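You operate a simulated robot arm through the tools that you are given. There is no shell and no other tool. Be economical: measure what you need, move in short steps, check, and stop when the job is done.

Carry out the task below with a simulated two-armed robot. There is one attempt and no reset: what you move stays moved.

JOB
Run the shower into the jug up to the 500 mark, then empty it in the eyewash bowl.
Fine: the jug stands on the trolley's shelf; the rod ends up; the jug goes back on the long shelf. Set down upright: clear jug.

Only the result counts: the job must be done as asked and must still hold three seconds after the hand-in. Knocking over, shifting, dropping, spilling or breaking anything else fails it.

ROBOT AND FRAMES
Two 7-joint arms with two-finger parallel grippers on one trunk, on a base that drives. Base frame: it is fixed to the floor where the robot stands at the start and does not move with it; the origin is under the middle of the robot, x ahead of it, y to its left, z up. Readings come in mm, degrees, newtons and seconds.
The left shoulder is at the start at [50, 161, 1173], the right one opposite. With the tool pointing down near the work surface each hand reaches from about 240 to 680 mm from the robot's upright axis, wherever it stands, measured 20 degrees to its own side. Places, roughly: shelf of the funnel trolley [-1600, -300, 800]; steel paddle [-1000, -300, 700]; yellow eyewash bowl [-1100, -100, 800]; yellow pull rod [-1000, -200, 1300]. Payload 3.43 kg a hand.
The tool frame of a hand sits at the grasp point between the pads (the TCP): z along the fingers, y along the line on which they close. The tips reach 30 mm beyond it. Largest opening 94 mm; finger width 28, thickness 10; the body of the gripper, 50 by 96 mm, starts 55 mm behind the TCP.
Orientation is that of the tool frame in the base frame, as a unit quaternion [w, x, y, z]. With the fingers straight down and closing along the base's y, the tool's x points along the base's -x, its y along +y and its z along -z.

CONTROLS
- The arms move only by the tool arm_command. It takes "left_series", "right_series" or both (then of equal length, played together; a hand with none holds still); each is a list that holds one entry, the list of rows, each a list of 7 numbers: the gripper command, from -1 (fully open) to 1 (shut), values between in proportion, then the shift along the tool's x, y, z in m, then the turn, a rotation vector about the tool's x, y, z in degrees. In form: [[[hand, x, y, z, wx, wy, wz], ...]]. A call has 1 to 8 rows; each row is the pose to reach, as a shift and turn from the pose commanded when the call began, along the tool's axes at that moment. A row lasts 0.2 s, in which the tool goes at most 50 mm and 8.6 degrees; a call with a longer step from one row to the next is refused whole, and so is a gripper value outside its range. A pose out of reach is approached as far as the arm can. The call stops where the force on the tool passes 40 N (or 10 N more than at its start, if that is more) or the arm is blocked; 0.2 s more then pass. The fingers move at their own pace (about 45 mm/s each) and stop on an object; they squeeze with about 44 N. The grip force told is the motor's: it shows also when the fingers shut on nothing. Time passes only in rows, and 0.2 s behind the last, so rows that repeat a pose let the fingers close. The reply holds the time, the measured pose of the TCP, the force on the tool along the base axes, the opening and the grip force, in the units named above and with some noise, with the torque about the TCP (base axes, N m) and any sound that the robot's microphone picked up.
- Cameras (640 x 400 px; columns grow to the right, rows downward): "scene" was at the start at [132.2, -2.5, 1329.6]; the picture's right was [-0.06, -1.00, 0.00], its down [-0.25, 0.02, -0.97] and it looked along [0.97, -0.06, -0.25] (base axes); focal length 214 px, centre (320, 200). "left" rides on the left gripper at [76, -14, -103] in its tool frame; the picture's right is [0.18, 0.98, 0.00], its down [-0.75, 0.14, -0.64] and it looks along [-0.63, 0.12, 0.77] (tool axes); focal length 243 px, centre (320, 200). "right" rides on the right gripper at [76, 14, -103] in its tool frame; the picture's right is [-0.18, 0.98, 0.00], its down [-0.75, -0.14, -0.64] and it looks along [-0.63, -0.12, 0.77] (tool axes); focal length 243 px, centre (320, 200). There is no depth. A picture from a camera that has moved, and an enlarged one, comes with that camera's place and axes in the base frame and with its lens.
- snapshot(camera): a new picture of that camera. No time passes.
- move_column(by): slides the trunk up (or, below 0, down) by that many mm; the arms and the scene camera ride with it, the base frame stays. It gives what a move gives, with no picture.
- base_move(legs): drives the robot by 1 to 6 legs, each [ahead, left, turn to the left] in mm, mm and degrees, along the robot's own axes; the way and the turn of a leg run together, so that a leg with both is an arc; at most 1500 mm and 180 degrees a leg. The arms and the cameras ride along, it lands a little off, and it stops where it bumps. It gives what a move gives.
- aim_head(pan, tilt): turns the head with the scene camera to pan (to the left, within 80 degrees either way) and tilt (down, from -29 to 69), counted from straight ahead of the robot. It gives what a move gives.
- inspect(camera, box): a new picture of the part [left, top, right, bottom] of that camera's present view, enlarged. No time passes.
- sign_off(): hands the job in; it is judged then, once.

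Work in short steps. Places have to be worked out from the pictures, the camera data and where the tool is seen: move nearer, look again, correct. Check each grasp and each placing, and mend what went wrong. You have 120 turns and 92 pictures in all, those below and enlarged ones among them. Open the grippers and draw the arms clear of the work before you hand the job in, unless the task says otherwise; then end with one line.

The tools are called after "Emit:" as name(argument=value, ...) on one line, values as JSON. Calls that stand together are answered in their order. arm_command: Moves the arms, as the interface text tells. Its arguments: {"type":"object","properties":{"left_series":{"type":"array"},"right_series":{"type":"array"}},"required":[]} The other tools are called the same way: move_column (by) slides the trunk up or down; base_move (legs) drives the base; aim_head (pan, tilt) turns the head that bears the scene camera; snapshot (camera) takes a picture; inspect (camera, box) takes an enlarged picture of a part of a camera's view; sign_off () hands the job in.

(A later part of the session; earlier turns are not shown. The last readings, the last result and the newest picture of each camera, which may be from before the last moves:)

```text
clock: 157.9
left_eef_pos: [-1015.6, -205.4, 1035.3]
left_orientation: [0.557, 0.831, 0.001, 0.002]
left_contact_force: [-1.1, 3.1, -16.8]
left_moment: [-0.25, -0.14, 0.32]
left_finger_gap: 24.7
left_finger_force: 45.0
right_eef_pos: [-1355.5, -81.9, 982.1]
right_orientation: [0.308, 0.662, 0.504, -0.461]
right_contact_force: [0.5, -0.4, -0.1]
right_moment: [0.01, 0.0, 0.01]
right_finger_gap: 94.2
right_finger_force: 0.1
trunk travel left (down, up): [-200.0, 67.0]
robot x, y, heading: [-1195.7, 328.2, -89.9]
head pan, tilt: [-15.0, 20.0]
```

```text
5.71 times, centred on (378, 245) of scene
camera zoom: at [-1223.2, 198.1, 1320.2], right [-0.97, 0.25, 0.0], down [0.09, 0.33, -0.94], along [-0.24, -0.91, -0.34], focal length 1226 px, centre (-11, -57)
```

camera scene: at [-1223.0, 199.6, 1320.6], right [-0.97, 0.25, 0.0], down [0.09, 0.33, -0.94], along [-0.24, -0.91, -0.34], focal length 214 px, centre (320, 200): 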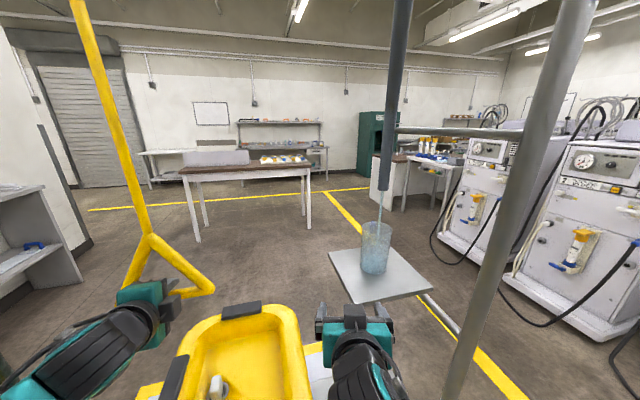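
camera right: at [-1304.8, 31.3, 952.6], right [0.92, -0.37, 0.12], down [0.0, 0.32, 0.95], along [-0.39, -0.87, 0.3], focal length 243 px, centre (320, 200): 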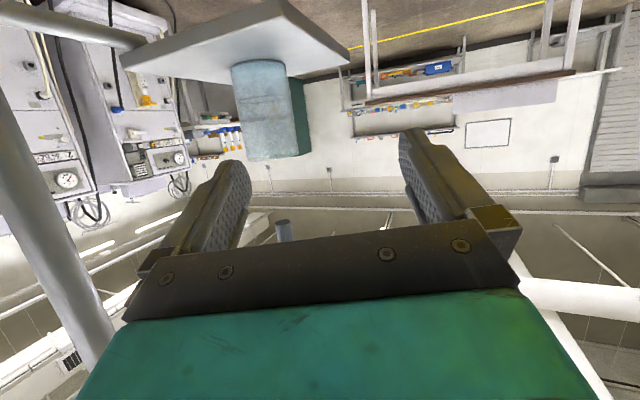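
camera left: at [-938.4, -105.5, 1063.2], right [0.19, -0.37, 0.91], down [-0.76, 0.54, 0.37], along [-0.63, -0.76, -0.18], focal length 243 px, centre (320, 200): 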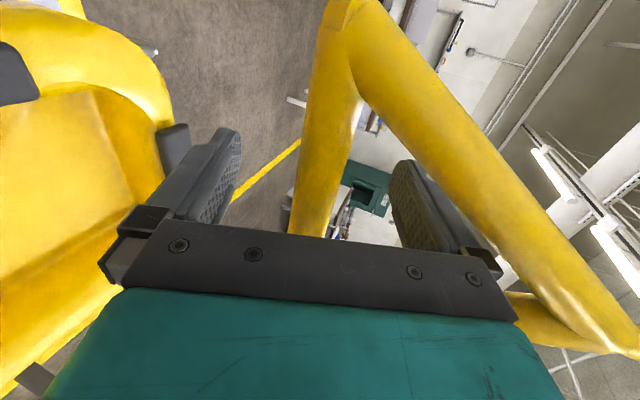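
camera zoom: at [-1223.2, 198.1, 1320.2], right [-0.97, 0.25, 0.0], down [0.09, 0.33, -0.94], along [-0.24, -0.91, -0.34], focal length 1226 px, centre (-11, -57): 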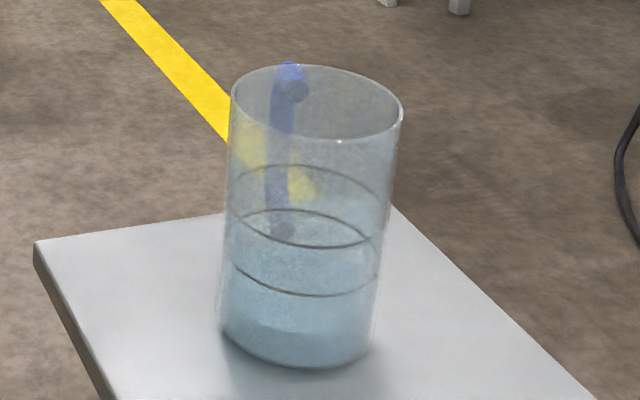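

Now the surface is readable: near arc at row ~325, i.e. ~27 mm, about 170 ml. Flow at 40 mm pull is gentle, so hold open ~1.8 s and look.

Emit:
arm_command(left_series=[[[1, 0, -0.0185, 0.0076, 0, 0, 0], [1, 0, -0.037, 0.0152, 0, 0, 0], [1, 0, -0.037, 0.0152, 0, 0, 0], [1, 0, -0.037, 0.0152, 0, 0, 0], [1, 0, -0.037, 0.0152, 0, 0, 0], [1, 0, -0.037, 0.0152, 0, 0, 0], [1, 0, -0.037, 0.0152, 0, 0, 0], [1, 0, -0.037, 0.0152, 0, 0, 0]]])

Emit:
inspect(camera="scene", box=[350, 210, 406, 280])

```text
clock: 159.7
left_eef_pos: [-1014.1, -206.1, 998.0]
left_orientation: [0.559, 0.829, 0.002, 0.002]
left_contact_force: [3.6, -9.8, 2.7]
left_moment: [-0.02, 0.11, -0.4]
left_finger_gap: 25.0
left_finger_force: 45.0
right_eef_pos: [-1355.6, -81.6, 981.6]
right_orientation: [0.307, 0.663, 0.503, -0.462]
right_contact_force: [-0.2, -0.4, -0.4]
right_moment: [0.0, -0.01, 0.05]
right_finger_gap: 93.9
right_finger_force: 0.0
trunk travel left (down, up): [-200.0, 67.0]
robot x, y, heading: [-1199.3, 324.9, -89.9]
head pan, tilt: [-15.0, 20.0]
```

```text
5.71 times, centred on (378, 245) of scene
camera zoom: at [-1223.3, 198.2, 1320.4], right [-0.97, 0.25, 0.0], down [0.09, 0.33, -0.94], along [-0.24, -0.91, -0.34], focal length 1226 px, centre (-11, -57)
```

zoom: 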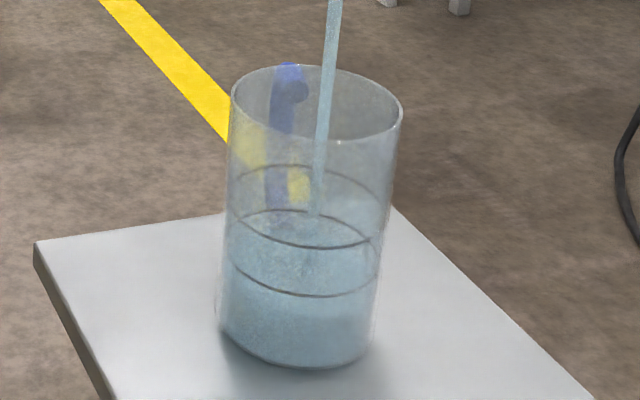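

Level nearing the 300 ring. Continue another 1.8 s open.

Emit:
arm_command(left_series=[[[1, 0, 0, 0, 0, 0, 0], [1, 0, 0, 0, 0, 0, 0], [1, 0, 0, 0, 0, 0, 0], [1, 0, 0, 0, 0, 0, 0], [1, 0, 0, 0, 0, 0, 0], [1, 0, 0, 0, 0, 0, 0], [1, 0, 0, 0, 0, 0, 0], [1, 0, 0, 0, 0, 0, 0]]])

Emit:
inspect(camera="scene", box=[350, 210, 406, 280])

```text
clock: 161.5
left_eef_pos: [-1015.6, -205.5, 999.3]
left_orientation: [0.559, 0.829, 0.002, 0.001]
left_contact_force: [3.2, -10.0, 1.9]
left_moment: [0.04, -0.23, 0.25]
left_finger_gap: 25.0
left_finger_force: 44.9
right_eef_pos: [-1354.9, -83.0, 982.1]
right_orientation: [0.307, 0.663, 0.504, -0.461]
right_contact_force: [-0.2, 0.8, -0.6]
right_moment: [-0.03, 0.0, 0.03]
right_finger_gap: 94.0
right_finger_force: 0.2
trunk travel left (down, up): [-200.0, 67.0]
robot x, y, heading: [-1196.9, 327.4, -89.5]
head pan, tilt: [-15.0, 20.0]
```

```text
5.71 times, centred on (378, 245) of scene
camera zoom: at [-1223.2, 198.1, 1320.4], right [-0.97, 0.25, 0.0], down [0.09, 0.33, -0.94], along [-0.24, -0.91, -0.34], focal length 1226 px, centre (-11, -57)
```

zoom: 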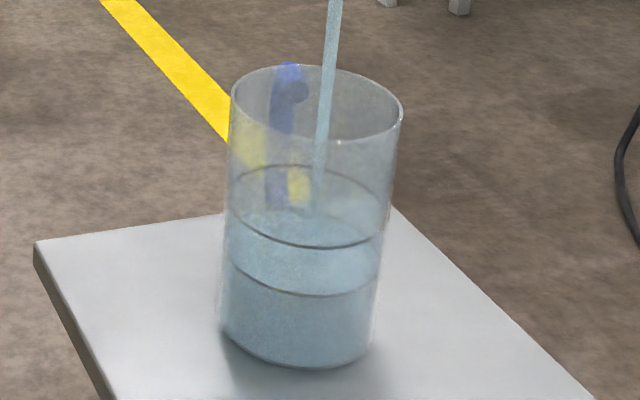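

Surface now at the 300 ring. Rate ≈ 42 ml/s. Another 1.8 s.

Emit:
arm_command(left_series=[[[1, 0, 0, 0, 0, 0, 0], [1, 0, 0, 0, 0, 0, 0], [1, 0, 0, 0, 0, 0, 0], [1, 0, 0, 0, 0, 0, 0], [1, 0, 0, 0, 0, 0, 0], [1, 0, 0, 0, 0, 0, 0], [1, 0, 0, 0, 0, 0, 0], [1, 0, 0, 0, 0, 0, 0]]])

Emit:
inspect(camera="scene", box=[350, 210, 406, 280])

```text
clock: 163.3
left_eef_pos: [-1014.1, -205.9, 998.3]
left_orientation: [0.559, 0.829, 0.002, 0.002]
left_contact_force: [3.2, -8.9, 0.4]
left_moment: [0.06, -0.17, 0.05]
left_finger_gap: 25.1
left_finger_force: 44.9
right_eef_pos: [-1357.0, -81.6, 982.1]
right_orientation: [0.306, 0.663, 0.505, -0.461]
right_contact_force: [-0.5, -0.1, 1.1]
right_moment: [0.01, 0.0, -0.01]
right_finger_gap: 93.8
right_finger_force: 0.1
trunk travel left (down, up): [-200.0, 67.0]
robot x, y, heading: [-1201.0, 321.1, -89.9]
head pan, tilt: [-15.0, 20.0]
```

```text
5.71 times, centred on (378, 245) of scene
camera zoom: at [-1223.1, 198.0, 1320.4], right [-0.97, 0.25, 0.0], down [0.09, 0.33, -0.94], along [-0.24, -0.91, -0.34], focal length 1226 px, centre (-11, -57)
```

zoom: 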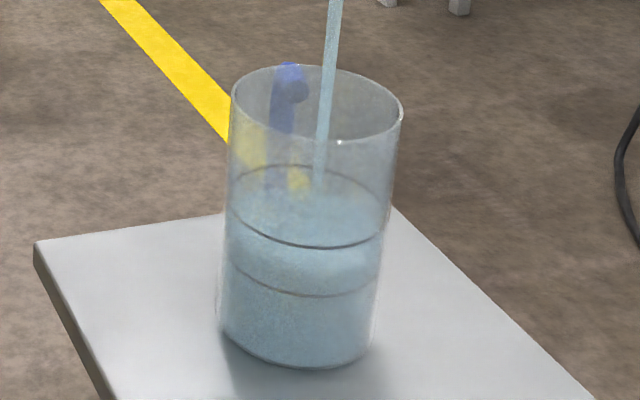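

About 405 ml. Another 1.0 s and look.

Emit:
arm_command(left_series=[[[1, 0, 0, 0, 0, 0, 0], [1, 0, 0, 0, 0, 0, 0], [1, 0, 0, 0, 0, 0, 0], [1, 0, 0, 0, 0, 0, 0]]])

Emit:
inspect(camera="scene", box=[350, 210, 406, 280])

```text
clock: 164.3
left_eef_pos: [-1015.3, -205.4, 997.9]
left_orientation: [0.559, 0.829, 0.002, 0.001]
left_contact_force: [4.0, -7.8, -1.5]
left_moment: [0.04, -0.07, -0.1]
left_finger_gap: 25.1
left_finger_force: 44.8
right_eef_pos: [-1355.2, -80.7, 981.5]
right_orientation: [0.308, 0.662, 0.505, -0.461]
right_contact_force: [0.0, 0.0, -0.1]
right_moment: [0.02, 0.02, 0.0]
right_finger_gap: 94.0
right_finger_force: 0.1
trunk travel left (down, up): [-200.0, 67.0]
robot x, y, heading: [-1195.9, 323.8, -89.8]
head pan, tilt: [-15.0, 20.0]
```

```text
5.71 times, centred on (378, 245) of scene
camera zoom: at [-1223.0, 198.0, 1320.4], right [-0.97, 0.25, 0.0], down [0.09, 0.33, -0.94], along [-0.24, -0.91, -0.34], focal length 1226 px, centre (-11, -57)
```

zoom: 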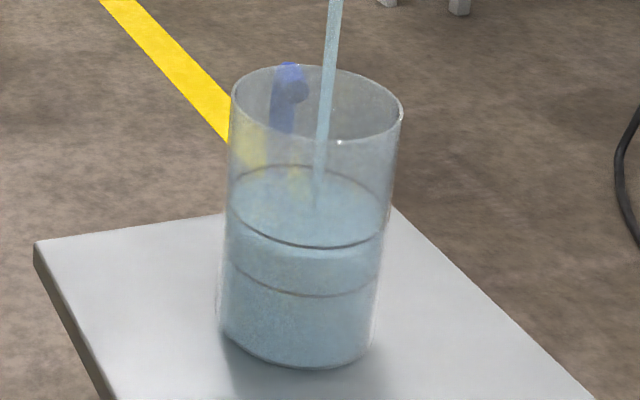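

≈450 ml. Hold 0.4 s more, then push the rod up.

Emit:
arm_command(left_series=[[[1, 0, 0, 0, 0, 0, 0], [1, 0, 0, 0, 0, 0, 0], [1, 0, 0.0185, -0.0076, 0, 0, 0], [1, 0, 0.037, -0.0152, 0, 0, 0], [1, 0, 0.037, -0.0152, 0, 0, 0], [1, 0, 0.037, -0.0152, 0, 0, 0], [1, 0, 0.037, -0.0152, 0, 0, 0]]])

Emit:
inspect(camera="scene", box=[350, 210, 406, 280])

```text
clock: 165.9
left_eef_pos: [-1015.9, -205.3, 1036.1]
left_orientation: [0.556, 0.831, 0.001, 0.001]
left_contact_force: [-0.8, -3.1, -19.1]
left_moment: [-0.11, -0.36, 0.6]
left_finger_gap: 25.3
left_finger_force: 45.4
right_eef_pos: [-1355.8, -82.7, 981.9]
right_orientation: [0.305, 0.663, 0.505, -0.461]
right_contact_force: [1.0, -0.1, 0.4]
right_moment: [-0.03, 0.0, -0.02]
right_finger_gap: 94.2
right_finger_force: 0.1
trunk travel left (down, up): [-200.0, 67.0]
robot x, y, heading: [-1199.8, 327.8, -89.9]
head pan, tilt: [-15.0, 20.0]
```

```text
5.71 times, centred on (378, 245) of scene
camera zoom: at [-1223.1, 197.1, 1320.1], right [-0.97, 0.25, 0.0], down [0.09, 0.33, -0.94], along [-0.24, -0.91, -0.34], focal length 1226 px, centre (-11, -57)
```

zoom: 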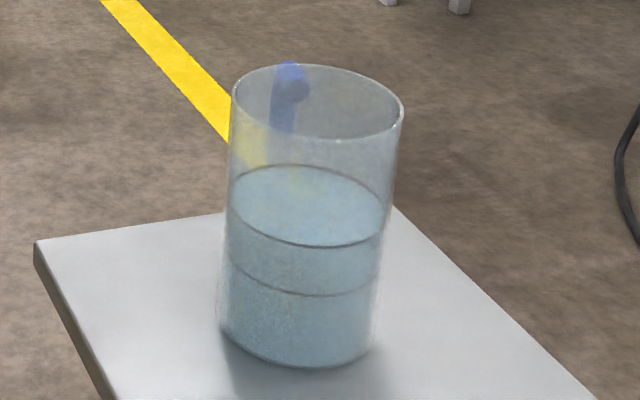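

Surface coincides with the 500 ring and the stream has stopped. Release the rod and back away.

Emit:
arm_command(left_series=[[[0.4, 0, 0, 0, 0, 0, 0], [-0.2, 0, 0, 0, 0, 0, 0], [-1, 0, 0, 0, 0, 0, 0], [-1, 0, 0, 0, 0, 0, 0], [-1, 0, 0, 0, 0, 0, 0], [-1, 0, 0, -0.03, 0, 0, 0], [-1, 0, 0, -0.07, 0, 0, 0], [-1, 0, 0, -0.1, 0, 0, 0]]])

Emit:
snapshot(camera="scene")

```text
clock: 167.7
left_eef_pos: [-1016.9, -116.9, 1074.8]
left_orientation: [0.559, 0.829, 0.001, 0.001]
left_contact_force: [-0.2, 0.5, 0.4]
left_moment: [-0.01, 0.04, 0.01]
left_finger_gap: 94.1
left_finger_force: 0.1
left hand out of reach, approached as far as the arm can: row 8
right_eef_pos: [-1354.9, -80.7, 982.6]
right_orientation: [0.307, 0.662, 0.505, -0.461]
right_contact_force: [0.1, 0.8, -0.2]
right_moment: [-0.01, 0.0, -0.03]
right_finger_gap: 94.0
right_finger_force: 0.0
trunk travel left (down, up): [-200.0, 67.0]
robot x, y, heading: [-1198.9, 324.6, -89.7]
head pan, tilt: [-15.0, 20.0]
```

```text
21 pictures are left
camera scene: at [-1223.6, 199.0, 1320.5], right [-0.97, 0.25, 0.0], down [0.09, 0.33, -0.94], along [-0.24, -0.91, -0.34], focal length 214 px, centre (320, 200)
```

scene: 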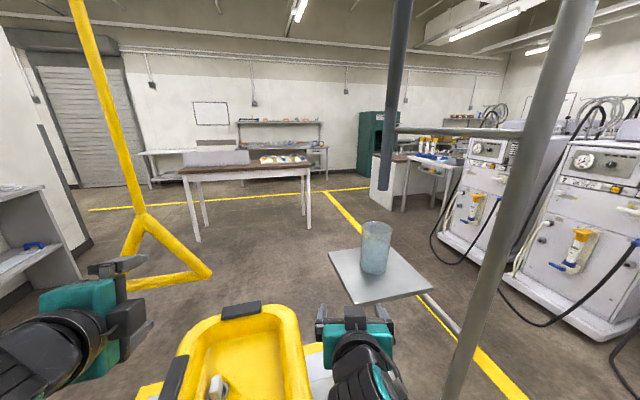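

Rod is up at its original place. Tuck the left hand up and back, then drive round to the −y side for the jug.

Emit:
arm_command(left_series=[[[-1, 0, 0.024, -0.02, 0, 0, 0], [-1, 0, 0.048, -0.041, 0, 0, 0], [-1, 0, 0.072, -0.062, 0, 0, 0], [-1, 0, 0.096, -0.082, 0, 0, 0], [-1, 0, 0.12, -0.103, 0, 0, 0], [-1, 0, 0.144, -0.123, 0, 0, 0]]])

Emit:
base_move(legs=[[-280, 0, 0], [0, -1270, 0], [1480, 0, 0], [150, 0, 0], [0, 0, -90], [0, 0, -90]])

```text
clock: 169.1
left_eef_pos: [-1017.3, -57.8, 1254.8]
left_orientation: [0.559, 0.829, 0.002, 0.002]
left_contact_force: [0.2, 0.6, 1.9]
left_moment: [0.0, 0.0, 0.0]
left_finger_gap: 94.3
left_finger_force: 0.2
left hand out of reach, approached as far as the arm can: row 1, 2, 3, 4, 5
right_eef_pos: [-1355.7, -80.3, 981.2]
right_orientation: [0.307, 0.662, 0.505, -0.461]
right_contact_force: [-0.6, 0.2, 1.0]
right_moment: [0.01, 0.03, -0.02]
right_finger_gap: 93.9
right_finger_force: 0.0
trunk travel left (down, up): [-200.0, 67.0]
robot x, y, heading: [-1203.5, 325.0, -89.8]
head pan, tilt: [-15.0, 20.0]
```

```text
clock: 192.6
left_eef_pos: [-2638.0, -635.0, 1256.0]
left_orientation: [0.0, 0.0, 0.829, 0.559]
left_contact_force: [-0.3, -0.1, 0.3]
left_moment: [0.01, 0.01, 0.01]
left_finger_gap: 93.9
left_finger_force: 0.0
right_eef_pos: [-2301.1, -614.2, 981.2]
right_orientation: [0.462, -0.503, 0.663, 0.305]
right_contact_force: [0.1, -0.7, 0.3]
right_moment: [0.01, 0.02, 0.0]
right_finger_gap: 93.8
right_finger_force: 0.0
trunk travel left (down, up): [-200.0, 67.0]
robot x, y, heading: [-2457.4, -1019.4, 90.0]
head pan, tilt: [-15.0, 20.0]
```

Now slide in behind the trolley and look at the head view.

Emit:
base_move(legs=[[0, -790, 0], [55, 0, 0]])

```text
clock: 197.4
left_eef_pos: [-1845.5, -579.1, 1254.0]
left_orientation: [-0.001, -0.001, 0.829, 0.559]
left_contact_force: [0.0, -0.4, 0.5]
left_moment: [0.03, -0.02, 0.01]
left_finger_gap: 94.0
left_finger_force: 0.0
right_eef_pos: [-1507.7, -558.4, 980.7]
right_orientation: [0.462, -0.504, 0.663, 0.305]
right_contact_force: [0.3, -0.5, -0.1]
right_moment: [0.0, 0.03, -0.03]
right_finger_gap: 94.1
right_finger_force: 0.0
trunk travel left (down, up): [-200.0, 67.0]
robot x, y, heading: [-1663.7, -963.7, 90.0]
head pan, tilt: [-15.0, 20.0]
```

Bring the hand to the standoff 130 mm before the handle, pitched 40° down.

Emit:
arm_command(right_series=[[[-1, -0.0098, 0.0272, -0.0068, 0, 4.2, 0.9], [-1, -0.0196, 0.0545, -0.0135, 0, 8.5, 1.8], [-1, -0.0295, 0.0817, -0.02, 0, 12.8, 2.8], [-1, -0.0393, 0.109, -0.027, 0, 17, 3.7], [-1, -0.0393, 0.109, -0.027, 0, 17, 3.7]]])

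Emit:
snapshot(camera="right")

```text
clock: 197.9
left_eef_pos: [-1845.5, -579.5, 1254.6]
left_orientation: [-0.001, -0.002, 0.829, 0.559]
left_contact_force: [1.1, -0.6, 0.4]
left_moment: [0.01, -0.01, 0.02]
left_finger_gap: 94.0
left_finger_force: 0.0
right_eef_pos: [-1505.3, -545.2, 979.8]
right_orientation: [0.495, -0.536, 0.647, 0.222]
right_contact_force: [-0.5, -0.2, -0.1]
right_moment: [0.01, 0.02, 0.01]
right_finger_gap: 94.0
right_finger_force: 0.0
trunk travel left (down, up): [-200.0, 67.0]
robot x, y, heading: [-1667.7, -960.4, 90.3]
head pan, tilt: [-15.0, 20.0]
stopped in row 2 (right hand): the arm was blocked; the commanded pose is now the measured one
```

```text
20 pictures are left
camera right: at [-1555.4, -661.1, 950.4], right [-0.91, 0.41, -0.08], down [-0.18, -0.21, 0.96], along [0.38, 0.89, 0.27], focal length 243 px, centre (320, 200)
```

right: 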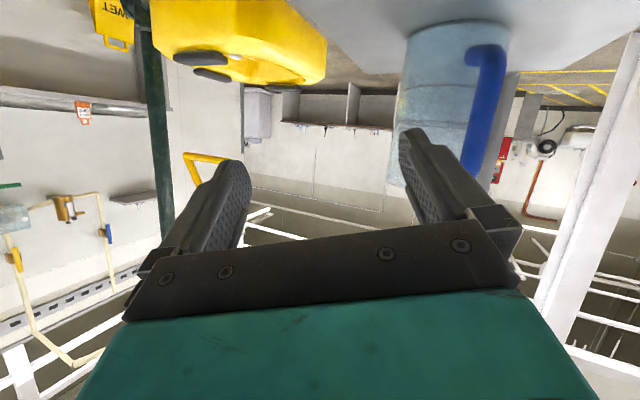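

The wrist is in a bad configuration (blocked, rolled a little). I back off and return the right arm to its roomy start posture (tool down), then redo the original approach.

Emit:
base_move(legs=[[-150, 0, 0]])

Emit:
arm_command(right_series=[[[-1, -0.0277, -0.0127, -0.0139, -2.92, 7.68, -1.2], [-1, -0.0554, -0.0254, -0.0278, -5.85, 15.35, -2.4], [-1, -0.083, -0.0381, -0.0416, -8.78, 23.0, -3.6], [-1, -0.1107, -0.0508, -0.0555, -11.7, 30.7, -4.8], [-1, -0.1384, -0.0636, -0.0694, -14.6, 38.4, -6.0], [-1, -0.166, -0.0763, -0.0832, -17.55, 46.0, -7.2], [-1, -0.1938, -0.089, -0.097, -20.5, 53.7, -8.4], [-1, -0.2215, -0.1017, -0.111, -23.4, 61.4, -9.6]]])

```text
clock: 199.3
left_eef_pos: [-1845.8, -730.2, 1255.6]
left_orientation: [-0.001, -0.002, 0.829, 0.56]
left_contact_force: [-0.4, 0.4, 0.3]
left_moment: [0.01, 0.01, 0.01]
left_finger_gap: 94.0
left_finger_force: 0.1
right_eef_pos: [-1506.3, -695.6, 979.1]
right_orientation: [0.495, -0.535, 0.648, 0.221]
right_contact_force: [-0.9, -0.4, 0.0]
right_moment: [-0.02, 0.0, -0.03]
right_finger_gap: 94.1
right_finger_force: 0.0
trunk travel left (down, up): [-200.0, 67.0]
robot x, y, heading: [-1664.5, -1115.1, 90.1]
head pan, tilt: [-15.0, 20.0]
```

```text
clock: 200.0
left_eef_pos: [-1846.5, -729.3, 1254.4]
left_orientation: [-0.001, -0.002, 0.829, 0.559]
left_contact_force: [0.4, 0.4, -0.7]
left_moment: [-0.03, -0.02, -0.01]
left_finger_gap: 94.1
left_finger_force: 0.1
right_eef_pos: [-1451.9, -697.0, 1052.1]
right_orientation: [0.42, -0.595, 0.678, 0.1]
right_contact_force: [-0.3, 0.2, 0.4]
right_moment: [-0.02, 0.0, -0.01]
right_finger_gap: 93.7
right_finger_force: 0.0
right hand out of reach, approached as far as the arm can: row 3
trunk travel left (down, up): [-200.0, 67.0]
robot x, y, heading: [-1663.3, -1115.9, 90.1]
head pan, tilt: [-15.0, 20.0]
stopped in row 3 (right hand): the arm was blocked; the commanded pose is now the measured one
```

It's moving out of the bad region; continue toward tool-down at z 1245, a bit further out.

Emit:
arm_command(right_series=[[[-1, -0.02, -0.0065, -0.013, -3.35, 5.45, -0.9], [-1, -0.039, -0.013, -0.0265, -6.7, 10.9, -1.75], [-1, -0.0585, -0.0195, -0.04, -10, 16.4, -2.6], [-1, -0.078, -0.026, -0.053, -13.4, 21.8, -3.5], [-1, -0.0975, -0.0325, -0.066, -16.8, 27.3, -4.4], [-1, -0.117, -0.039, -0.08, -20.1, 32.7, -5.3], [-1, -0.1365, -0.0455, -0.093, -23.5, 38.2, -6.1], [-1, -0.156, -0.052, -0.106, -26.8, 43.6, -7.0]]])

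```text
clock: 201.8
left_eef_pos: [-1846.0, -728.5, 1255.8]
left_orientation: [0.0, -0.002, 0.829, 0.559]
left_contact_force: [0.1, 0.5, 0.8]
left_moment: [0.0, -0.01, 0.03]
left_finger_gap: 94.0
left_finger_force: 0.0
right_eef_pos: [-1389.1, -573.3, 1243.7]
right_orientation: [0.048, -0.703, 0.71, 0.01]
right_contact_force: [-0.3, -0.8, -0.1]
right_moment: [-0.02, 0.01, 0.01]
right_finger_gap: 94.1
right_finger_force: 0.1
right hand out of reach, approached as far as the arm can: row 2, 3, 4, 5, 6, 7, 8
trunk travel left (down, up): [-200.0, 67.0]
robot x, y, heading: [-1667.2, -1113.8, 90.4]
head pan, tilt: [-15.0, 20.0]
```

Nearly at tool-down. Draw it back to the start posture.

Emit:
arm_command(right_series=[[[-1, 0.029, 0.0164, 0, -0.6, 0.9, 0], [-1, 0.058, 0.0328, 0, -1.2, 1.9, 0], [-1, 0.087, 0.0492, 0, -1.9, 2.8, 0], [-1, 0.116, 0.0656, 0, -2.5, 3.8, 0], [-1, 0.145, 0.082, 0, -3.1, 4.7, 0]]])

Emit:
aim_head(pan=-15, tilt=25)

Emit:
snapshot(camera="scene")

```text
clock: 203.0
left_eef_pos: [-1846.5, -729.4, 1255.9]
left_orientation: [-0.002, -0.001, 0.829, 0.559]
left_contact_force: [0.5, 0.5, -0.7]
left_moment: [-0.02, 0.0, -0.02]
left_finger_gap: 93.8
left_finger_force: 0.1
right_eef_pos: [-1375.7, -580.2, 1254.2]
right_orientation: [0.009, -0.703, 0.711, 0.003]
right_contact_force: [-0.6, 0.1, 0.3]
right_moment: [-0.03, -0.03, -0.01]
right_finger_gap: 94.2
right_finger_force: 0.0
right hand out of reach, approached as far as the arm can: row 1, 2, 3, 4, 5
trunk travel left (down, up): [-200.0, 67.0]
robot x, y, heading: [-1663.3, -1114.1, 90.1]
head pan, tilt: [-15.0, 20.0]
```

```text
clock: 203.7
left_eef_pos: [-1844.7, -729.3, 1255.6]
left_orientation: [-0.001, -0.001, 0.829, 0.559]
left_contact_force: [-1.3, -1.0, 0.8]
left_moment: [-0.01, -0.01, 0.01]
left_finger_gap: 94.3
left_finger_force: 0.1
right_eef_pos: [-1375.1, -580.1, 1253.6]
right_orientation: [0.009, -0.702, 0.712, 0.003]
right_contact_force: [0.2, 0.0, 0.3]
right_moment: [0.0, 0.0, 0.0]
right_finger_gap: 93.9
right_finger_force: 0.0
trunk travel left (down, up): [-200.0, 67.0]
robot x, y, heading: [-1667.5, -1116.2, 90.1]
head pan, tilt: [-15.0, 25.0]
```

```text
19 pictures are left
camera scene: at [-1643.0, -980.8, 1312.5], right [0.97, -0.26, 0.0], down [-0.11, -0.41, -0.91], along [0.23, 0.88, -0.42], focal length 214 px, centre (320, 200)
```

scene: 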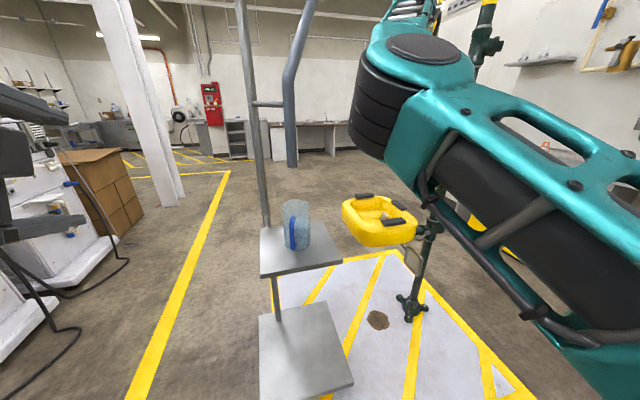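

The arm has settled in a different elbow configuration, so I test here in free air whether it can pitch to 40° and come down to z≈1000 with this posture.

Emit:
arm_command(right_series=[[[-1, 0, 0, 0.036, 0, -7.1, 0], [-1, 0, 0, 0.072, 0, -14.3, 0], [-1, 0, 0, 0.108, 0, -21.4, 0], [-1, 0, 0, 0.144, 0, -28.6, 0], [-1, 0, 0, 0.18, 0, -35.7, 0], [-1, 0, 0, 0.216, 0, -42.9, 0], [-1, 0, 0, 0.25, 0, -50, 0]]])

Emit:
snapshot(camera="scene")

```text
clock: 205.3
left_eef_pos: [-1845.6, -729.8, 1254.2]
left_orientation: [-0.001, -0.001, 0.829, 0.559]
left_contact_force: [0.6, -0.2, 0.5]
left_moment: [-0.03, 0.02, 0.02]
left_finger_gap: 93.9
left_finger_force: 0.0
right_eef_pos: [-1377.2, -580.7, 1005.0]
right_orientation: [0.302, -0.637, 0.642, 0.302]
right_contact_force: [0.4, 0.3, 0.1]
right_moment: [-0.01, -0.02, 0.01]
right_finger_gap: 93.9
right_finger_force: 0.0
right hand out of reach, approached as far as the arm can: row 1, 2, 3, 4
trunk travel left (down, up): [-200.0, 67.0]
robot x, y, heading: [-1666.0, -1114.0, 90.4]
head pan, tilt: [-15.0, 25.0]
```

```text
18 pictures are left
camera scene: at [-1643.3, -981.0, 1312.6], right [0.97, -0.26, 0.0], down [-0.11, -0.41, -0.91], along [0.23, 0.88, -0.42], focal length 214 px, centre (320, 200)
```

scene: 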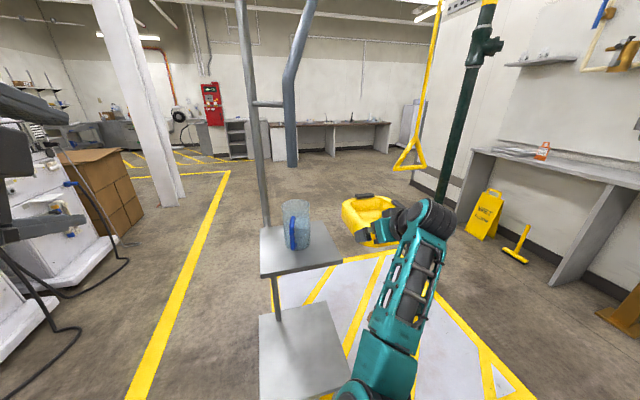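

Good posture now (arm straight, pitch 40°, closing horizontal). Raise 16 mm and shift the base left 207, ahead 42 so the hand is at the standoff.

Emit:
arm_command(right_series=[[[-1, -0.0124, 0, -0.0102, 0, 0, 0], [-1, -0.0124, 0, -0.0102, 0, 0, 0]]])

Emit:
base_move(legs=[[0, 207, 0], [42, 0, 0]])

Emit:
snapshot(camera="right")

```text
clock: 205.9
left_eef_pos: [-1845.8, -728.7, 1253.7]
left_orientation: [-0.001, -0.001, 0.829, 0.559]
left_contact_force: [0.2, -0.8, 0.3]
left_moment: [0.0, -0.02, 0.02]
left_finger_gap: 93.9
left_finger_force: 0.1
right_eef_pos: [-1374.2, -580.8, 1020.7]
right_orientation: [0.301, -0.636, 0.645, 0.298]
right_contact_force: [-0.7, -0.4, -0.5]
right_moment: [-0.01, 0.0, -0.03]
right_finger_gap: 94.3
right_finger_force: 0.0
trunk travel left (down, up): [-200.0, 67.0]
robot x, y, heading: [-1666.1, -1113.2, 90.2]
head pan, tilt: [-15.0, 25.0]
```

```text
clock: 208.0
left_eef_pos: [-2053.9, -687.7, 1253.5]
left_orientation: [-0.002, -0.002, 0.829, 0.559]
left_contact_force: [-0.1, 0.2, 0.3]
left_moment: [-0.01, -0.02, 0.01]
left_finger_gap: 93.9
left_finger_force: 0.0
right_eef_pos: [-1583.0, -539.5, 1019.9]
right_orientation: [0.301, -0.637, 0.643, 0.299]
right_contact_force: [-1.3, -0.1, -0.5]
right_moment: [-0.02, 0.0, 0.0]
right_finger_gap: 94.1
right_finger_force: 0.1
trunk travel left (down, up): [-200.0, 67.0]
robot x, y, heading: [-1873.6, -1071.3, 90.2]
head pan, tilt: [-15.0, 25.0]
```

```text
17 pictures are left
camera right: at [-1598.4, -666.0, 1026.3], right [-0.98, 0.13, 0.14], down [0.14, -0.01, 0.99], along [0.13, 0.99, -0.01], focal length 243 px, centre (320, 200)
```

right: 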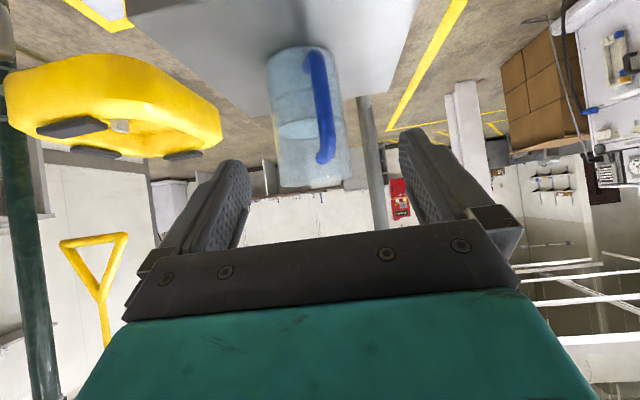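

Handle bar is exactly at (-1583,-439,939); advance 130 mm along the tool axis and close.

Emit:
arm_command(right_series=[[[-1, 0, 0, 0.03, 0, 0, 0], [-1, 0, 0, 0.06, 0, 0, 0], [-1, 0, 0, 0.09, 0, 0, 0], [-1, 0, 0, 0.115, 0, 0, 0], [-1, 0, 0, 0.13, 0, 0, 0], [-1, 0, 0, 0.13, 0, 0, 0]]])

Emit:
snapshot(camera="right")

```text
clock: 209.4
left_eef_pos: [-2053.0, -689.3, 1254.4]
left_orientation: [-0.002, -0.002, 0.829, 0.559]
left_contact_force: [0.3, 0.6, 0.4]
left_moment: [0.0, -0.01, 0.0]
left_finger_gap: 94.2
left_finger_force: 0.1
right_eef_pos: [-1582.3, -439.4, 936.7]
right_orientation: [0.301, -0.637, 0.644, 0.298]
right_contact_force: [0.1, 0.2, -0.2]
right_moment: [-0.02, 0.03, 0.0]
right_finger_gap: 93.8
right_finger_force: 0.0
trunk travel left (down, up): [-200.0, 67.0]
robot x, y, heading: [-1875.4, -1071.3, 90.3]
head pan, tilt: [-15.0, 25.0]
```

```text
16 pictures are left
camera right: at [-1597.1, -566.2, 943.6], right [-0.98, 0.13, 0.14], down [0.14, -0.01, 0.99], along [0.13, 0.99, -0.01], focal length 243 px, centre (320, 200)
```

right: 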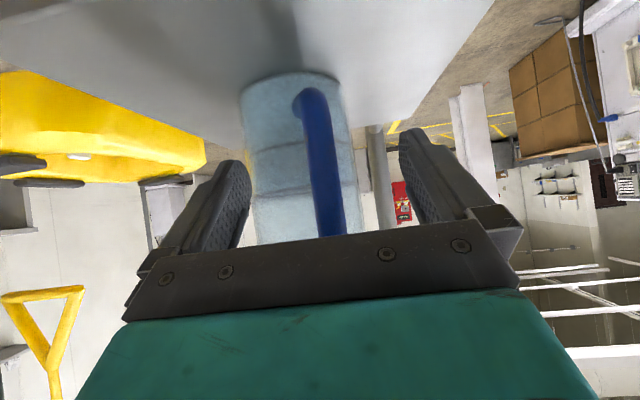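

Aligned. Close, then lift 15 mm and see.

Emit:
arm_command(right_series=[[[0, 0, -0.003, 0, 0, 0, 0], [1, 0, -0.003, 0, 0, 0, 0], [1, 0, -0.003, 0, 0, 0, 0], [1, 0, -0.003, 0, 0, 0, 0], [1, 0, -0.003, 0, 0, 0, 0], [1, 0, -0.003, 0, 0, 0, 0]]])

Emit:
arm_command(right_series=[[[1, -0.0039, 0, -0.0032, 0, 0, 0], [1, -0.0077, 0, -0.0064, 0, 0, 0], [1, -0.0116, 0, -0.0095, 0, 0, 0], [1, -0.0154, 0, -0.0127, 0, 0, 0], [1, -0.0154, 0, -0.0127, 0, 0, 0]]])

Emit:
snapshot(camera="right")

```text
clock: 210.8
left_eef_pos: [-2054.3, -689.0, 1255.1]
left_orientation: [-0.002, -0.002, 0.829, 0.559]
left_contact_force: [0.1, -1.3, 0.3]
left_moment: [0.0, -0.02, -0.01]
left_finger_gap: 94.0
left_finger_force: 0.1
right_eef_pos: [-1578.3, -438.6, 937.4]
right_orientation: [0.3, -0.638, 0.643, 0.298]
right_contact_force: [-0.2, -1.6, 0.7]
right_moment: [-0.01, -0.04, 0.05]
right_finger_gap: 19.4
right_finger_force: 43.8
trunk travel left (down, up): [-200.0, 67.0]
robot x, y, heading: [-1873.2, -1074.4, 90.2]
head pan, tilt: [-15.0, 25.0]
```

```text
clock: 212.0
left_eef_pos: [-2053.4, -688.5, 1254.0]
left_orientation: [-0.001, -0.001, 0.829, 0.559]
left_contact_force: [0.1, 0.5, -0.5]
left_moment: [-0.02, 0.05, -0.02]
left_finger_gap: 94.0
left_finger_force: 0.1
right_eef_pos: [-1578.7, -439.4, 955.1]
right_orientation: [0.3, -0.637, 0.644, 0.298]
right_contact_force: [-0.2, 0.2, -5.5]
right_moment: [-0.5, 0.13, 0.05]
right_finger_gap: 19.7
right_finger_force: 44.4
trunk travel left (down, up): [-200.0, 67.0]
robot x, y, heading: [-1869.9, -1074.0, 90.0]
head pan, tilt: [-15.0, 25.0]
```

```text
15 pictures are left
camera right: at [-1594.3, -566.3, 962.8], right [-0.98, 0.13, 0.14], down [0.14, -0.01, 0.99], along [0.13, 0.99, -0.01], focal length 243 px, centre (320, 200)
```

right: 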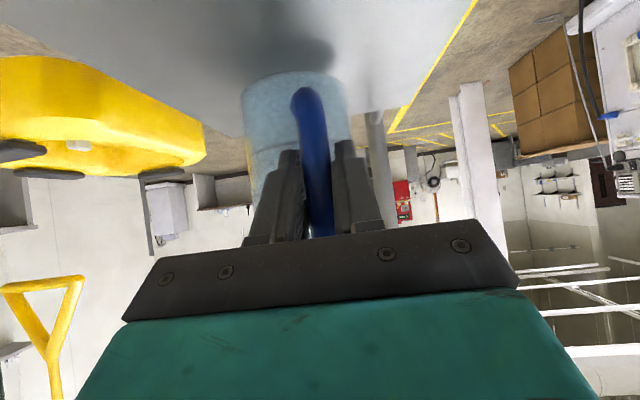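

Held firmly and level (5.5 N). Lift 20 mm more, then back the base straight out from under the tube and around: west, north, turn clockwise (clear of the machines).

Emit:
arm_command(right_series=[[[1, -0.0052, 0, -0.0042, 0, 0, 0], [1, -0.0104, 0, -0.0085, 0, 0, 0], [1, -0.0155, 0, -0.0127, 0, 0, 0], [1, -0.0155, 0, -0.0127, 0, 0, 0]]])

Emit:
base_move(legs=[[-250, 0, 0], [0, 680, 0], [1450, 0, 0], [780, 0, 0], [0, 0, -90], [0, 0, -90]])

Emit:
snapshot(camera="right")

```text
clock: 213.0
left_eef_pos: [-2053.0, -688.2, 1255.4]
left_orientation: [-0.002, -0.003, 0.829, 0.559]
left_contact_force: [-0.3, 0.5, 1.0]
left_moment: [0.01, -0.05, -0.02]
left_finger_gap: 93.9
left_finger_force: 0.1
right_eef_pos: [-1577.9, -438.6, 975.5]
right_orientation: [0.301, -0.637, 0.644, 0.298]
right_contact_force: [0.2, 1.1, -6.1]
right_moment: [-0.42, 0.14, -0.02]
right_finger_gap: 19.5
right_finger_force: 44.6
trunk travel left (down, up): [-200.0, 67.0]
robot x, y, heading: [-1869.7, -1075.1, 90.3]
head pan, tilt: [-15.0, 25.0]
```

```text
clock: 236.4
left_eef_pos: [-2380.2, 505.0, 1253.5]
left_orientation: [0.559, 0.829, -0.004, -0.003]
left_contact_force: [-0.4, 0.6, 0.1]
left_moment: [-0.02, -0.03, 0.02]
left_finger_gap: 94.4
left_finger_force: 0.1
right_eef_pos: [-2858.4, 261.8, 975.2]
right_orientation: [0.296, 0.649, 0.633, -0.302]
right_contact_force: [-0.3, 0.5, -5.9]
right_moment: [0.53, -0.13, -0.04]
right_finger_gap: 19.8
right_finger_force: 44.1
trunk travel left (down, up): [-200.0, 67.0]
robot x, y, heading: [-2554.7, 892.0, -90.5]
head pan, tilt: [-15.0, 25.0]
```

```text
14 pictures are left
camera right: at [-2841.5, 389.1, 982.7], right [0.98, -0.14, 0.14], down [-0.14, 0.01, 0.99], along [-0.14, -0.99, -0.01], focal length 243 px, centre (320, 200)
```

right: 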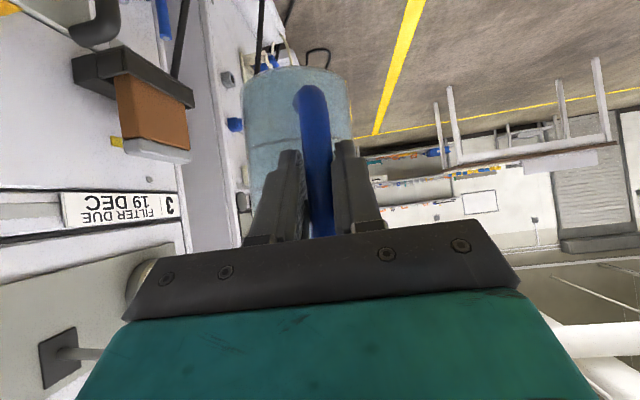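

Held level, weight unchanged (5.9 N). Slide east past the trolley and toward the bowl, then look.

Emit:
base_move(legs=[[0, 1000, 0], [0, 636, 0], [240, 0, 0]])

Emit:
aim_head(pan=-20, tilt=30)

Emit:
snapshot(camera="scene")

```text
clock: 246.1
left_eef_pos: [-754.3, 254.1, 1254.7]
left_orientation: [0.558, 0.83, -0.002, -0.002]
left_contact_force: [-1.0, -0.8, -0.8]
left_moment: [0.01, -0.01, 0.0]
left_finger_gap: 93.8
left_finger_force: 0.1
right_eef_pos: [-1231.7, 10.9, 975.1]
right_orientation: [0.296, 0.648, 0.633, -0.303]
right_contact_force: [-0.3, 0.6, -5.4]
right_moment: [0.48, -0.12, 0.0]
right_finger_gap: 19.7
right_finger_force: 44.2
trunk travel left (down, up): [-200.0, 67.0]
robot x, y, heading: [-931.8, 642.7, -90.5]
head pan, tilt: [-15.0, 25.0]
```

```text
clock: 246.8
left_eef_pos: [-754.0, 254.8, 1254.4]
left_orientation: [0.559, 0.829, -0.004, -0.002]
left_contact_force: [0.0, -0.3, 0.0]
left_moment: [0.0, 0.02, 0.01]
left_finger_gap: 93.9
left_finger_force: 0.0
right_eef_pos: [-1231.5, 10.3, 975.4]
right_orientation: [0.296, 0.648, 0.633, -0.302]
right_contact_force: [-0.3, 0.3, -5.1]
right_moment: [0.47, -0.13, -0.01]
right_finger_gap: 19.8
right_finger_force: 44.0
trunk travel left (down, up): [-200.0, 67.0]
robot x, y, heading: [-925.5, 640.9, -90.6]
head pan, tilt: [-20.0, 30.0]
```

```text
13 pictures are left
camera scene: at [-963.1, 519.2, 1304.4], right [-0.94, 0.35, 0.0], down [0.17, 0.47, -0.87], along [-0.3, -0.81, -0.5], focal length 214 px, centre (320, 200)
```

scene: 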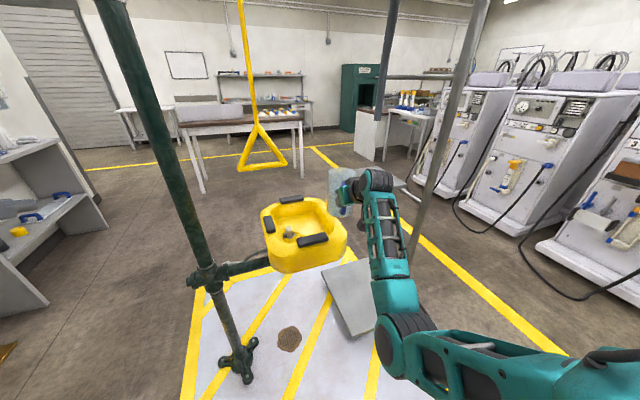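

Bowl located: centre ≈ (-1130,-136), rim z≈850, x −1250…−1010, y −280…+10. I place the jug centre at (-1245,-136), then will tip its mouth toward +x over the bowl.

Emit:
arm_command(right_series=[[[1, -0.006, 0.003, 0.013, 0, 0, 0], [1, -0.012, 0.006, 0.026, 0, 0, 0], [1, -0.018, 0.01, 0.04, 0, 0, 0], [1, -0.024, 0.013, 0.053, 0, 0, 0], [1, -0.024, 0.013, 0.053, 0, 0, 0]]])

Emit:
arm_command(right_series=[[[1, 0, 0, 0, 3.5, 0, -4.25], [1, 0, 0, 0, 7, 0, -8.5], [1, 0, 0, 0, 10.5, 0, -12.75], [1, 0, 0, 0, 14, 0, -17], [1, 0, 0, 0, 17.5, 0, -21.2], [1, 0, 0, 0, 21, 0, -25.5], [1, 0, 0, 0, 24.5, 0, -29.7], [1, 0, 0, 0, 24.5, 0, -29.7]]])

Emit:
inspect(camera="scene", box=[220, 130, 460, 280])

```text
clock: 248.0
left_eef_pos: [-754.5, 254.8, 1254.1]
left_orientation: [0.559, 0.829, -0.003, -0.002]
left_contact_force: [-0.4, 0.3, -0.3]
left_moment: [-0.03, -0.02, 0.0]
left_finger_gap: 94.2
left_finger_force: 0.1
right_eef_pos: [-1219.9, -46.4, 960.2]
right_orientation: [0.296, 0.648, 0.633, -0.303]
right_contact_force: [1.3, -0.2, -5.6]
right_moment: [0.44, -0.15, -0.01]
right_finger_gap: 19.8
right_finger_force: 43.7
trunk travel left (down, up): [-200.0, 67.0]
robot x, y, heading: [-931.1, 642.1, -90.7]
head pan, tilt: [-20.0, 30.0]
```

```text
clock: 249.8
left_eef_pos: [-753.4, 253.5, 1254.7]
left_orientation: [0.559, 0.829, -0.003, -0.002]
left_contact_force: [0.6, -0.3, 0.5]
left_moment: [0.0, -0.03, 0.0]
left_finger_gap: 94.0
left_finger_force: 0.1
right_eef_pos: [-1218.7, -45.0, 959.2]
right_orientation: [0.066, 0.512, 0.7, -0.494]
right_contact_force: [0.7, 0.3, -5.6]
right_moment: [0.44, -0.28, -0.01]
right_finger_gap: 19.6
right_finger_force: 44.2
trunk travel left (down, up): [-200.0, 67.0]
robot x, y, heading: [-926.7, 640.9, -90.5]
head pan, tilt: [-20.0, 30.0]
```

```text
2.67 times, centred on (340, 205) of scene
camera zoom: at [-963.2, 519.1, 1304.4], right [-0.94, 0.35, 0.0], down [0.17, 0.47, -0.87], along [-0.3, -0.81, -0.5], focal length 572 px, centre (267, 187)
```

zoom: 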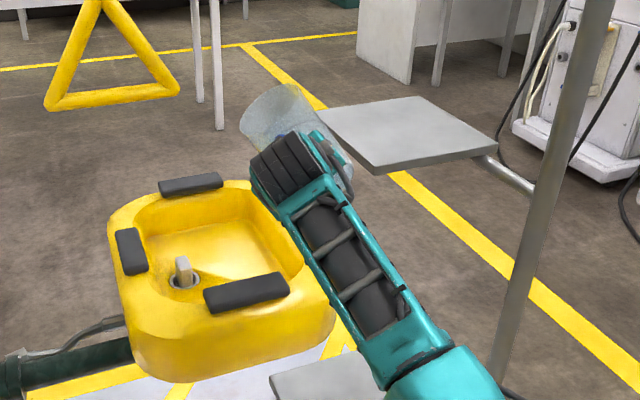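

Tilted 38°, mouth toward the bowl, nothing spilled. Continue slowly, 4° per row.

Emit:
arm_command(right_series=[[[1, 0, 0, 0, 2.54, 0, -3.09], [1, 0, 0, 0, 5.09, 0, -6.18], [1, 0, 0, 0, 7.63, 0, -9.26], [1, 0, 0, 0, 10.2, 0, -12.35], [1, 0, 0, 0, 12.7, 0, -15.4], [1, 0, 0, 0, 15.3, 0, -18.5], [1, 0, 0, 0, 15.3, 0, -18.5]]])

Emit:
inspect(camera="scene", box=[220, 130, 460, 280])

```text
clock: 251.4
left_eef_pos: [-752.8, 256.0, 1254.6]
left_orientation: [0.559, 0.829, -0.003, -0.002]
left_contact_force: [-0.4, -0.8, 0.8]
left_moment: [0.0, -0.05, 0.0]
left_finger_gap: 94.0
left_finger_force: 0.1
right_eef_pos: [-1218.7, -46.2, 960.1]
right_orientation: [-0.082, 0.397, 0.701, -0.587]
right_contact_force: [0.5, -0.9, -3.4]
right_moment: [0.02, -0.06, 0.06]
right_finger_gap: 19.4
right_finger_force: 43.8
trunk travel left (down, up): [-200.0, 67.0]
robot x, y, heading: [-929.8, 638.2, -90.6]
head pan, tilt: [-20.0, 30.0]
```

```text
2.67 times, centred on (340, 205) of scene
camera zoom: at [-962.9, 519.4, 1304.4], right [-0.94, 0.35, 0.0], down [0.17, 0.47, -0.87], along [-0.3, -0.81, -0.5], focal length 572 px, centre (267, 187)
```

zoom: 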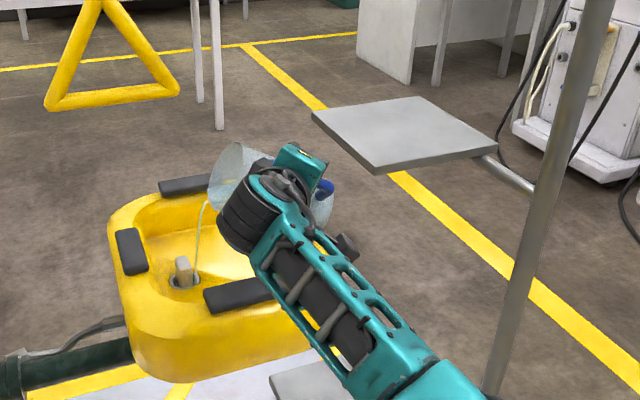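

A stream lands near the bowl's middle. Hold a moment, then tip on slowly.

Emit:
arm_command(right_series=[[[1, 0, 0, 0, 0, 0, 0], [1, 0, 0, 0, 2.54, 0, -3.09], [1, 0, 0, 0, 5.09, 0, -6.18], [1, 0, 0, 0, 7.63, 0, -9.26], [1, 0, 0, 0, 10.2, 0, -12.35], [1, 0, 0, 0, 12.7, 0, -15.4], [1, 0, 0, 0, 15.3, 0, -18.5], [1, 0, 0, 0, 15.3, 0, -18.5]]])

Emit:
arm_command(right_series=[[[1, 0, 0, 0, 2.54, 0, -3.09], [1, 0, 0, 0, 5.09, 0, -6.18], [1, 0, 0, 0, 7.63, 0, -9.26], [1, 0, 0, 0, 10.2, 0, -12.35], [1, 0, 0, 0, 12.7, 0, -15.4], [1, 0, 0, 0, 15.3, 0, -18.5], [1, 0, 0, 0, 15.3, 0, -18.5], [1, 0, 0, 0, 15.3, 0, -18.5]]])

Emit:
inspect(camera="scene", box=[220, 130, 460, 280])

```text
clock: 253.2
left_eef_pos: [-752.9, 255.4, 1254.7]
left_orientation: [0.559, 0.829, -0.002, -0.002]
left_contact_force: [0.4, -0.3, 0.0]
left_moment: [-0.01, 0.02, 0.01]
left_finger_gap: 94.0
left_finger_force: 0.1
right_eef_pos: [-1219.6, -45.6, 961.3]
right_orientation: [-0.227, 0.267, 0.671, -0.654]
right_contact_force: [0.4, -0.5, -2.1]
right_moment: [0.08, -0.09, 0.01]
right_finger_gap: 15.1
right_finger_force: 44.4
trunk travel left (down, up): [-200.0, 67.0]
robot x, y, heading: [-928.0, 639.5, -90.2]
head pan, tilt: [-20.0, 30.0]
```

```text
clock: 255.0
left_eef_pos: [-753.2, 255.9, 1254.2]
left_orientation: [0.559, 0.829, -0.002, -0.002]
left_contact_force: [0.7, -0.9, 0.0]
left_moment: [-0.02, -0.02, 0.01]
left_finger_gap: 94.3
left_finger_force: 0.1
right_eef_pos: [-1217.4, -45.9, 962.1]
right_orientation: [0.361, -0.123, -0.612, 0.693]
right_contact_force: [2.0, -0.2, 2.4]
right_moment: [-0.09, -0.39, 0.11]
right_finger_gap: 14.7
right_finger_force: 43.7
trunk travel left (down, up): [-200.0, 67.0]
robot x, y, heading: [-927.4, 640.4, -90.5]
head pan, tilt: [-20.0, 30.0]
```

```text
2.67 times, centred on (340, 205) of scene
camera zoom: at [-962.5, 520.2, 1304.5], right [-0.94, 0.35, 0.0], down [0.17, 0.47, -0.87], along [-0.3, -0.81, -0.5], focal length 572 px, centre (267, 187)
```

zoom: 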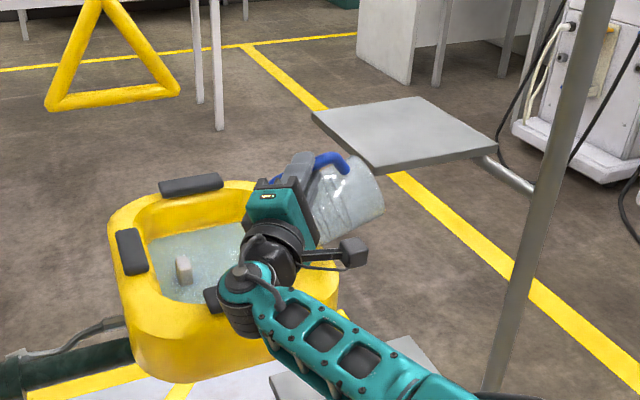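

The jug has shifted in the grip (gap 15 mm). Look closely before anything else.

Emit:
inspect(camera="scene", box=[290, 170, 380, 240])

Emit:
snapshot(camera="right")

```text
5.71 times, centred on (335, 205) of scene
camera zoom: at [-962.5, 520.2, 1304.5], right [-0.94, 0.35, 0.0], down [0.17, 0.47, -0.87], along [-0.3, -0.81, -0.5], focal length 1226 px, centre (234, 171)
```

zoom: 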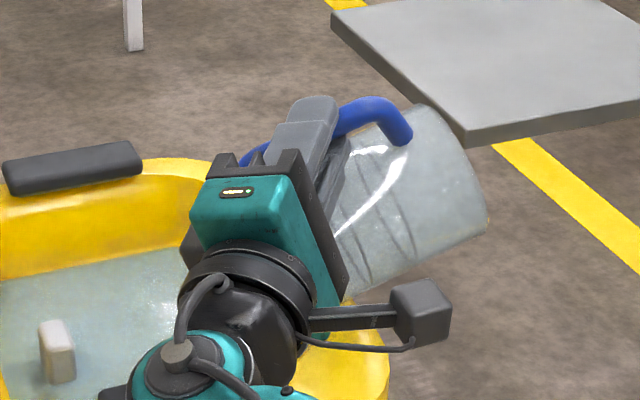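

```text
8 pictures are left
camera right: at [-1214.9, 82.2, 946.1], right [-0.21, -0.11, -0.97], down [0.98, 0.0, -0.21], along [0.02, -0.99, 0.11], focal length 243 px, centre (320, 200)
```

right: 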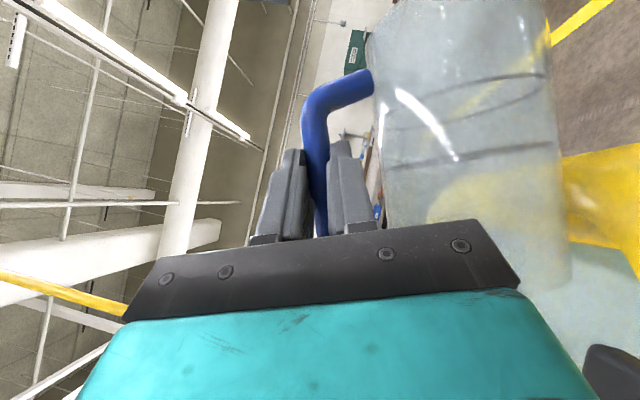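

The round handle let the jug swing down around it; it now hangs mouth-down into the bowl and touches the rim. Lift straight up 120 mm.

Emit:
arm_command(right_series=[[[1, 0.0033, -0.0112, 0.0026, 0, 0, 0], [1, 0.0082, -0.028, 0.0066, 0, 0, 0], [1, 0.0163, -0.056, 0.0132, 0, 0, 0], [1, 0.0245, -0.084, 0.0198, 0, 0, 0], [1, 0.0326, -0.112, 0.0264, 0, 0, 0], [1, 0.0326, -0.112, 0.0264, 0, 0, 0]]])

Emit:
inspect(camera="scene", box=[220, 100, 460, 280])

```text
clock: 256.4
left_eef_pos: [-753.3, 255.7, 1253.8]
left_orientation: [0.559, 0.829, -0.002, -0.002]
left_contact_force: [0.8, -0.1, 0.9]
left_moment: [0.01, 0.0, -0.01]
left_finger_gap: 93.8
left_finger_force: 0.1
right_eef_pos: [-1219.3, -47.2, 1080.5]
right_orientation: [0.362, -0.123, -0.613, 0.692]
right_contact_force: [-0.7, 1.6, -2.0]
right_moment: [0.01, -0.08, -0.01]
right_finger_gap: 14.8
right_finger_force: 44.1
trunk travel left (down, up): [-200.0, 67.0]
robot x, y, heading: [-930.7, 642.2, -90.5]
head pan, tilt: [-20.0, 30.0]
```

```text
2.22 times, centred on (340, 190) of scene
camera zoom: at [-962.9, 519.7, 1304.4], right [-0.94, 0.35, 0.0], down [0.17, 0.47, -0.87], along [-0.3, -0.81, -0.5], focal length 477 px, centre (276, 222)
```

zoom: 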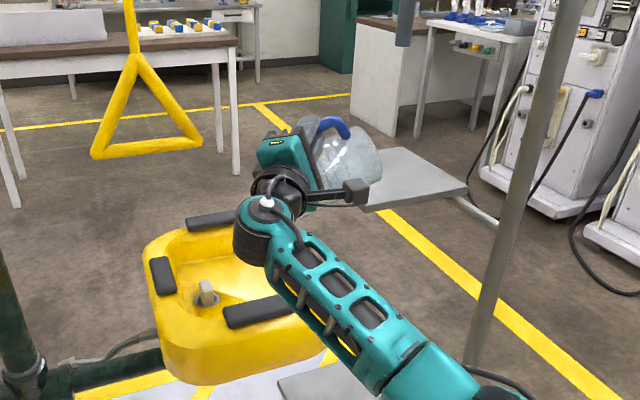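

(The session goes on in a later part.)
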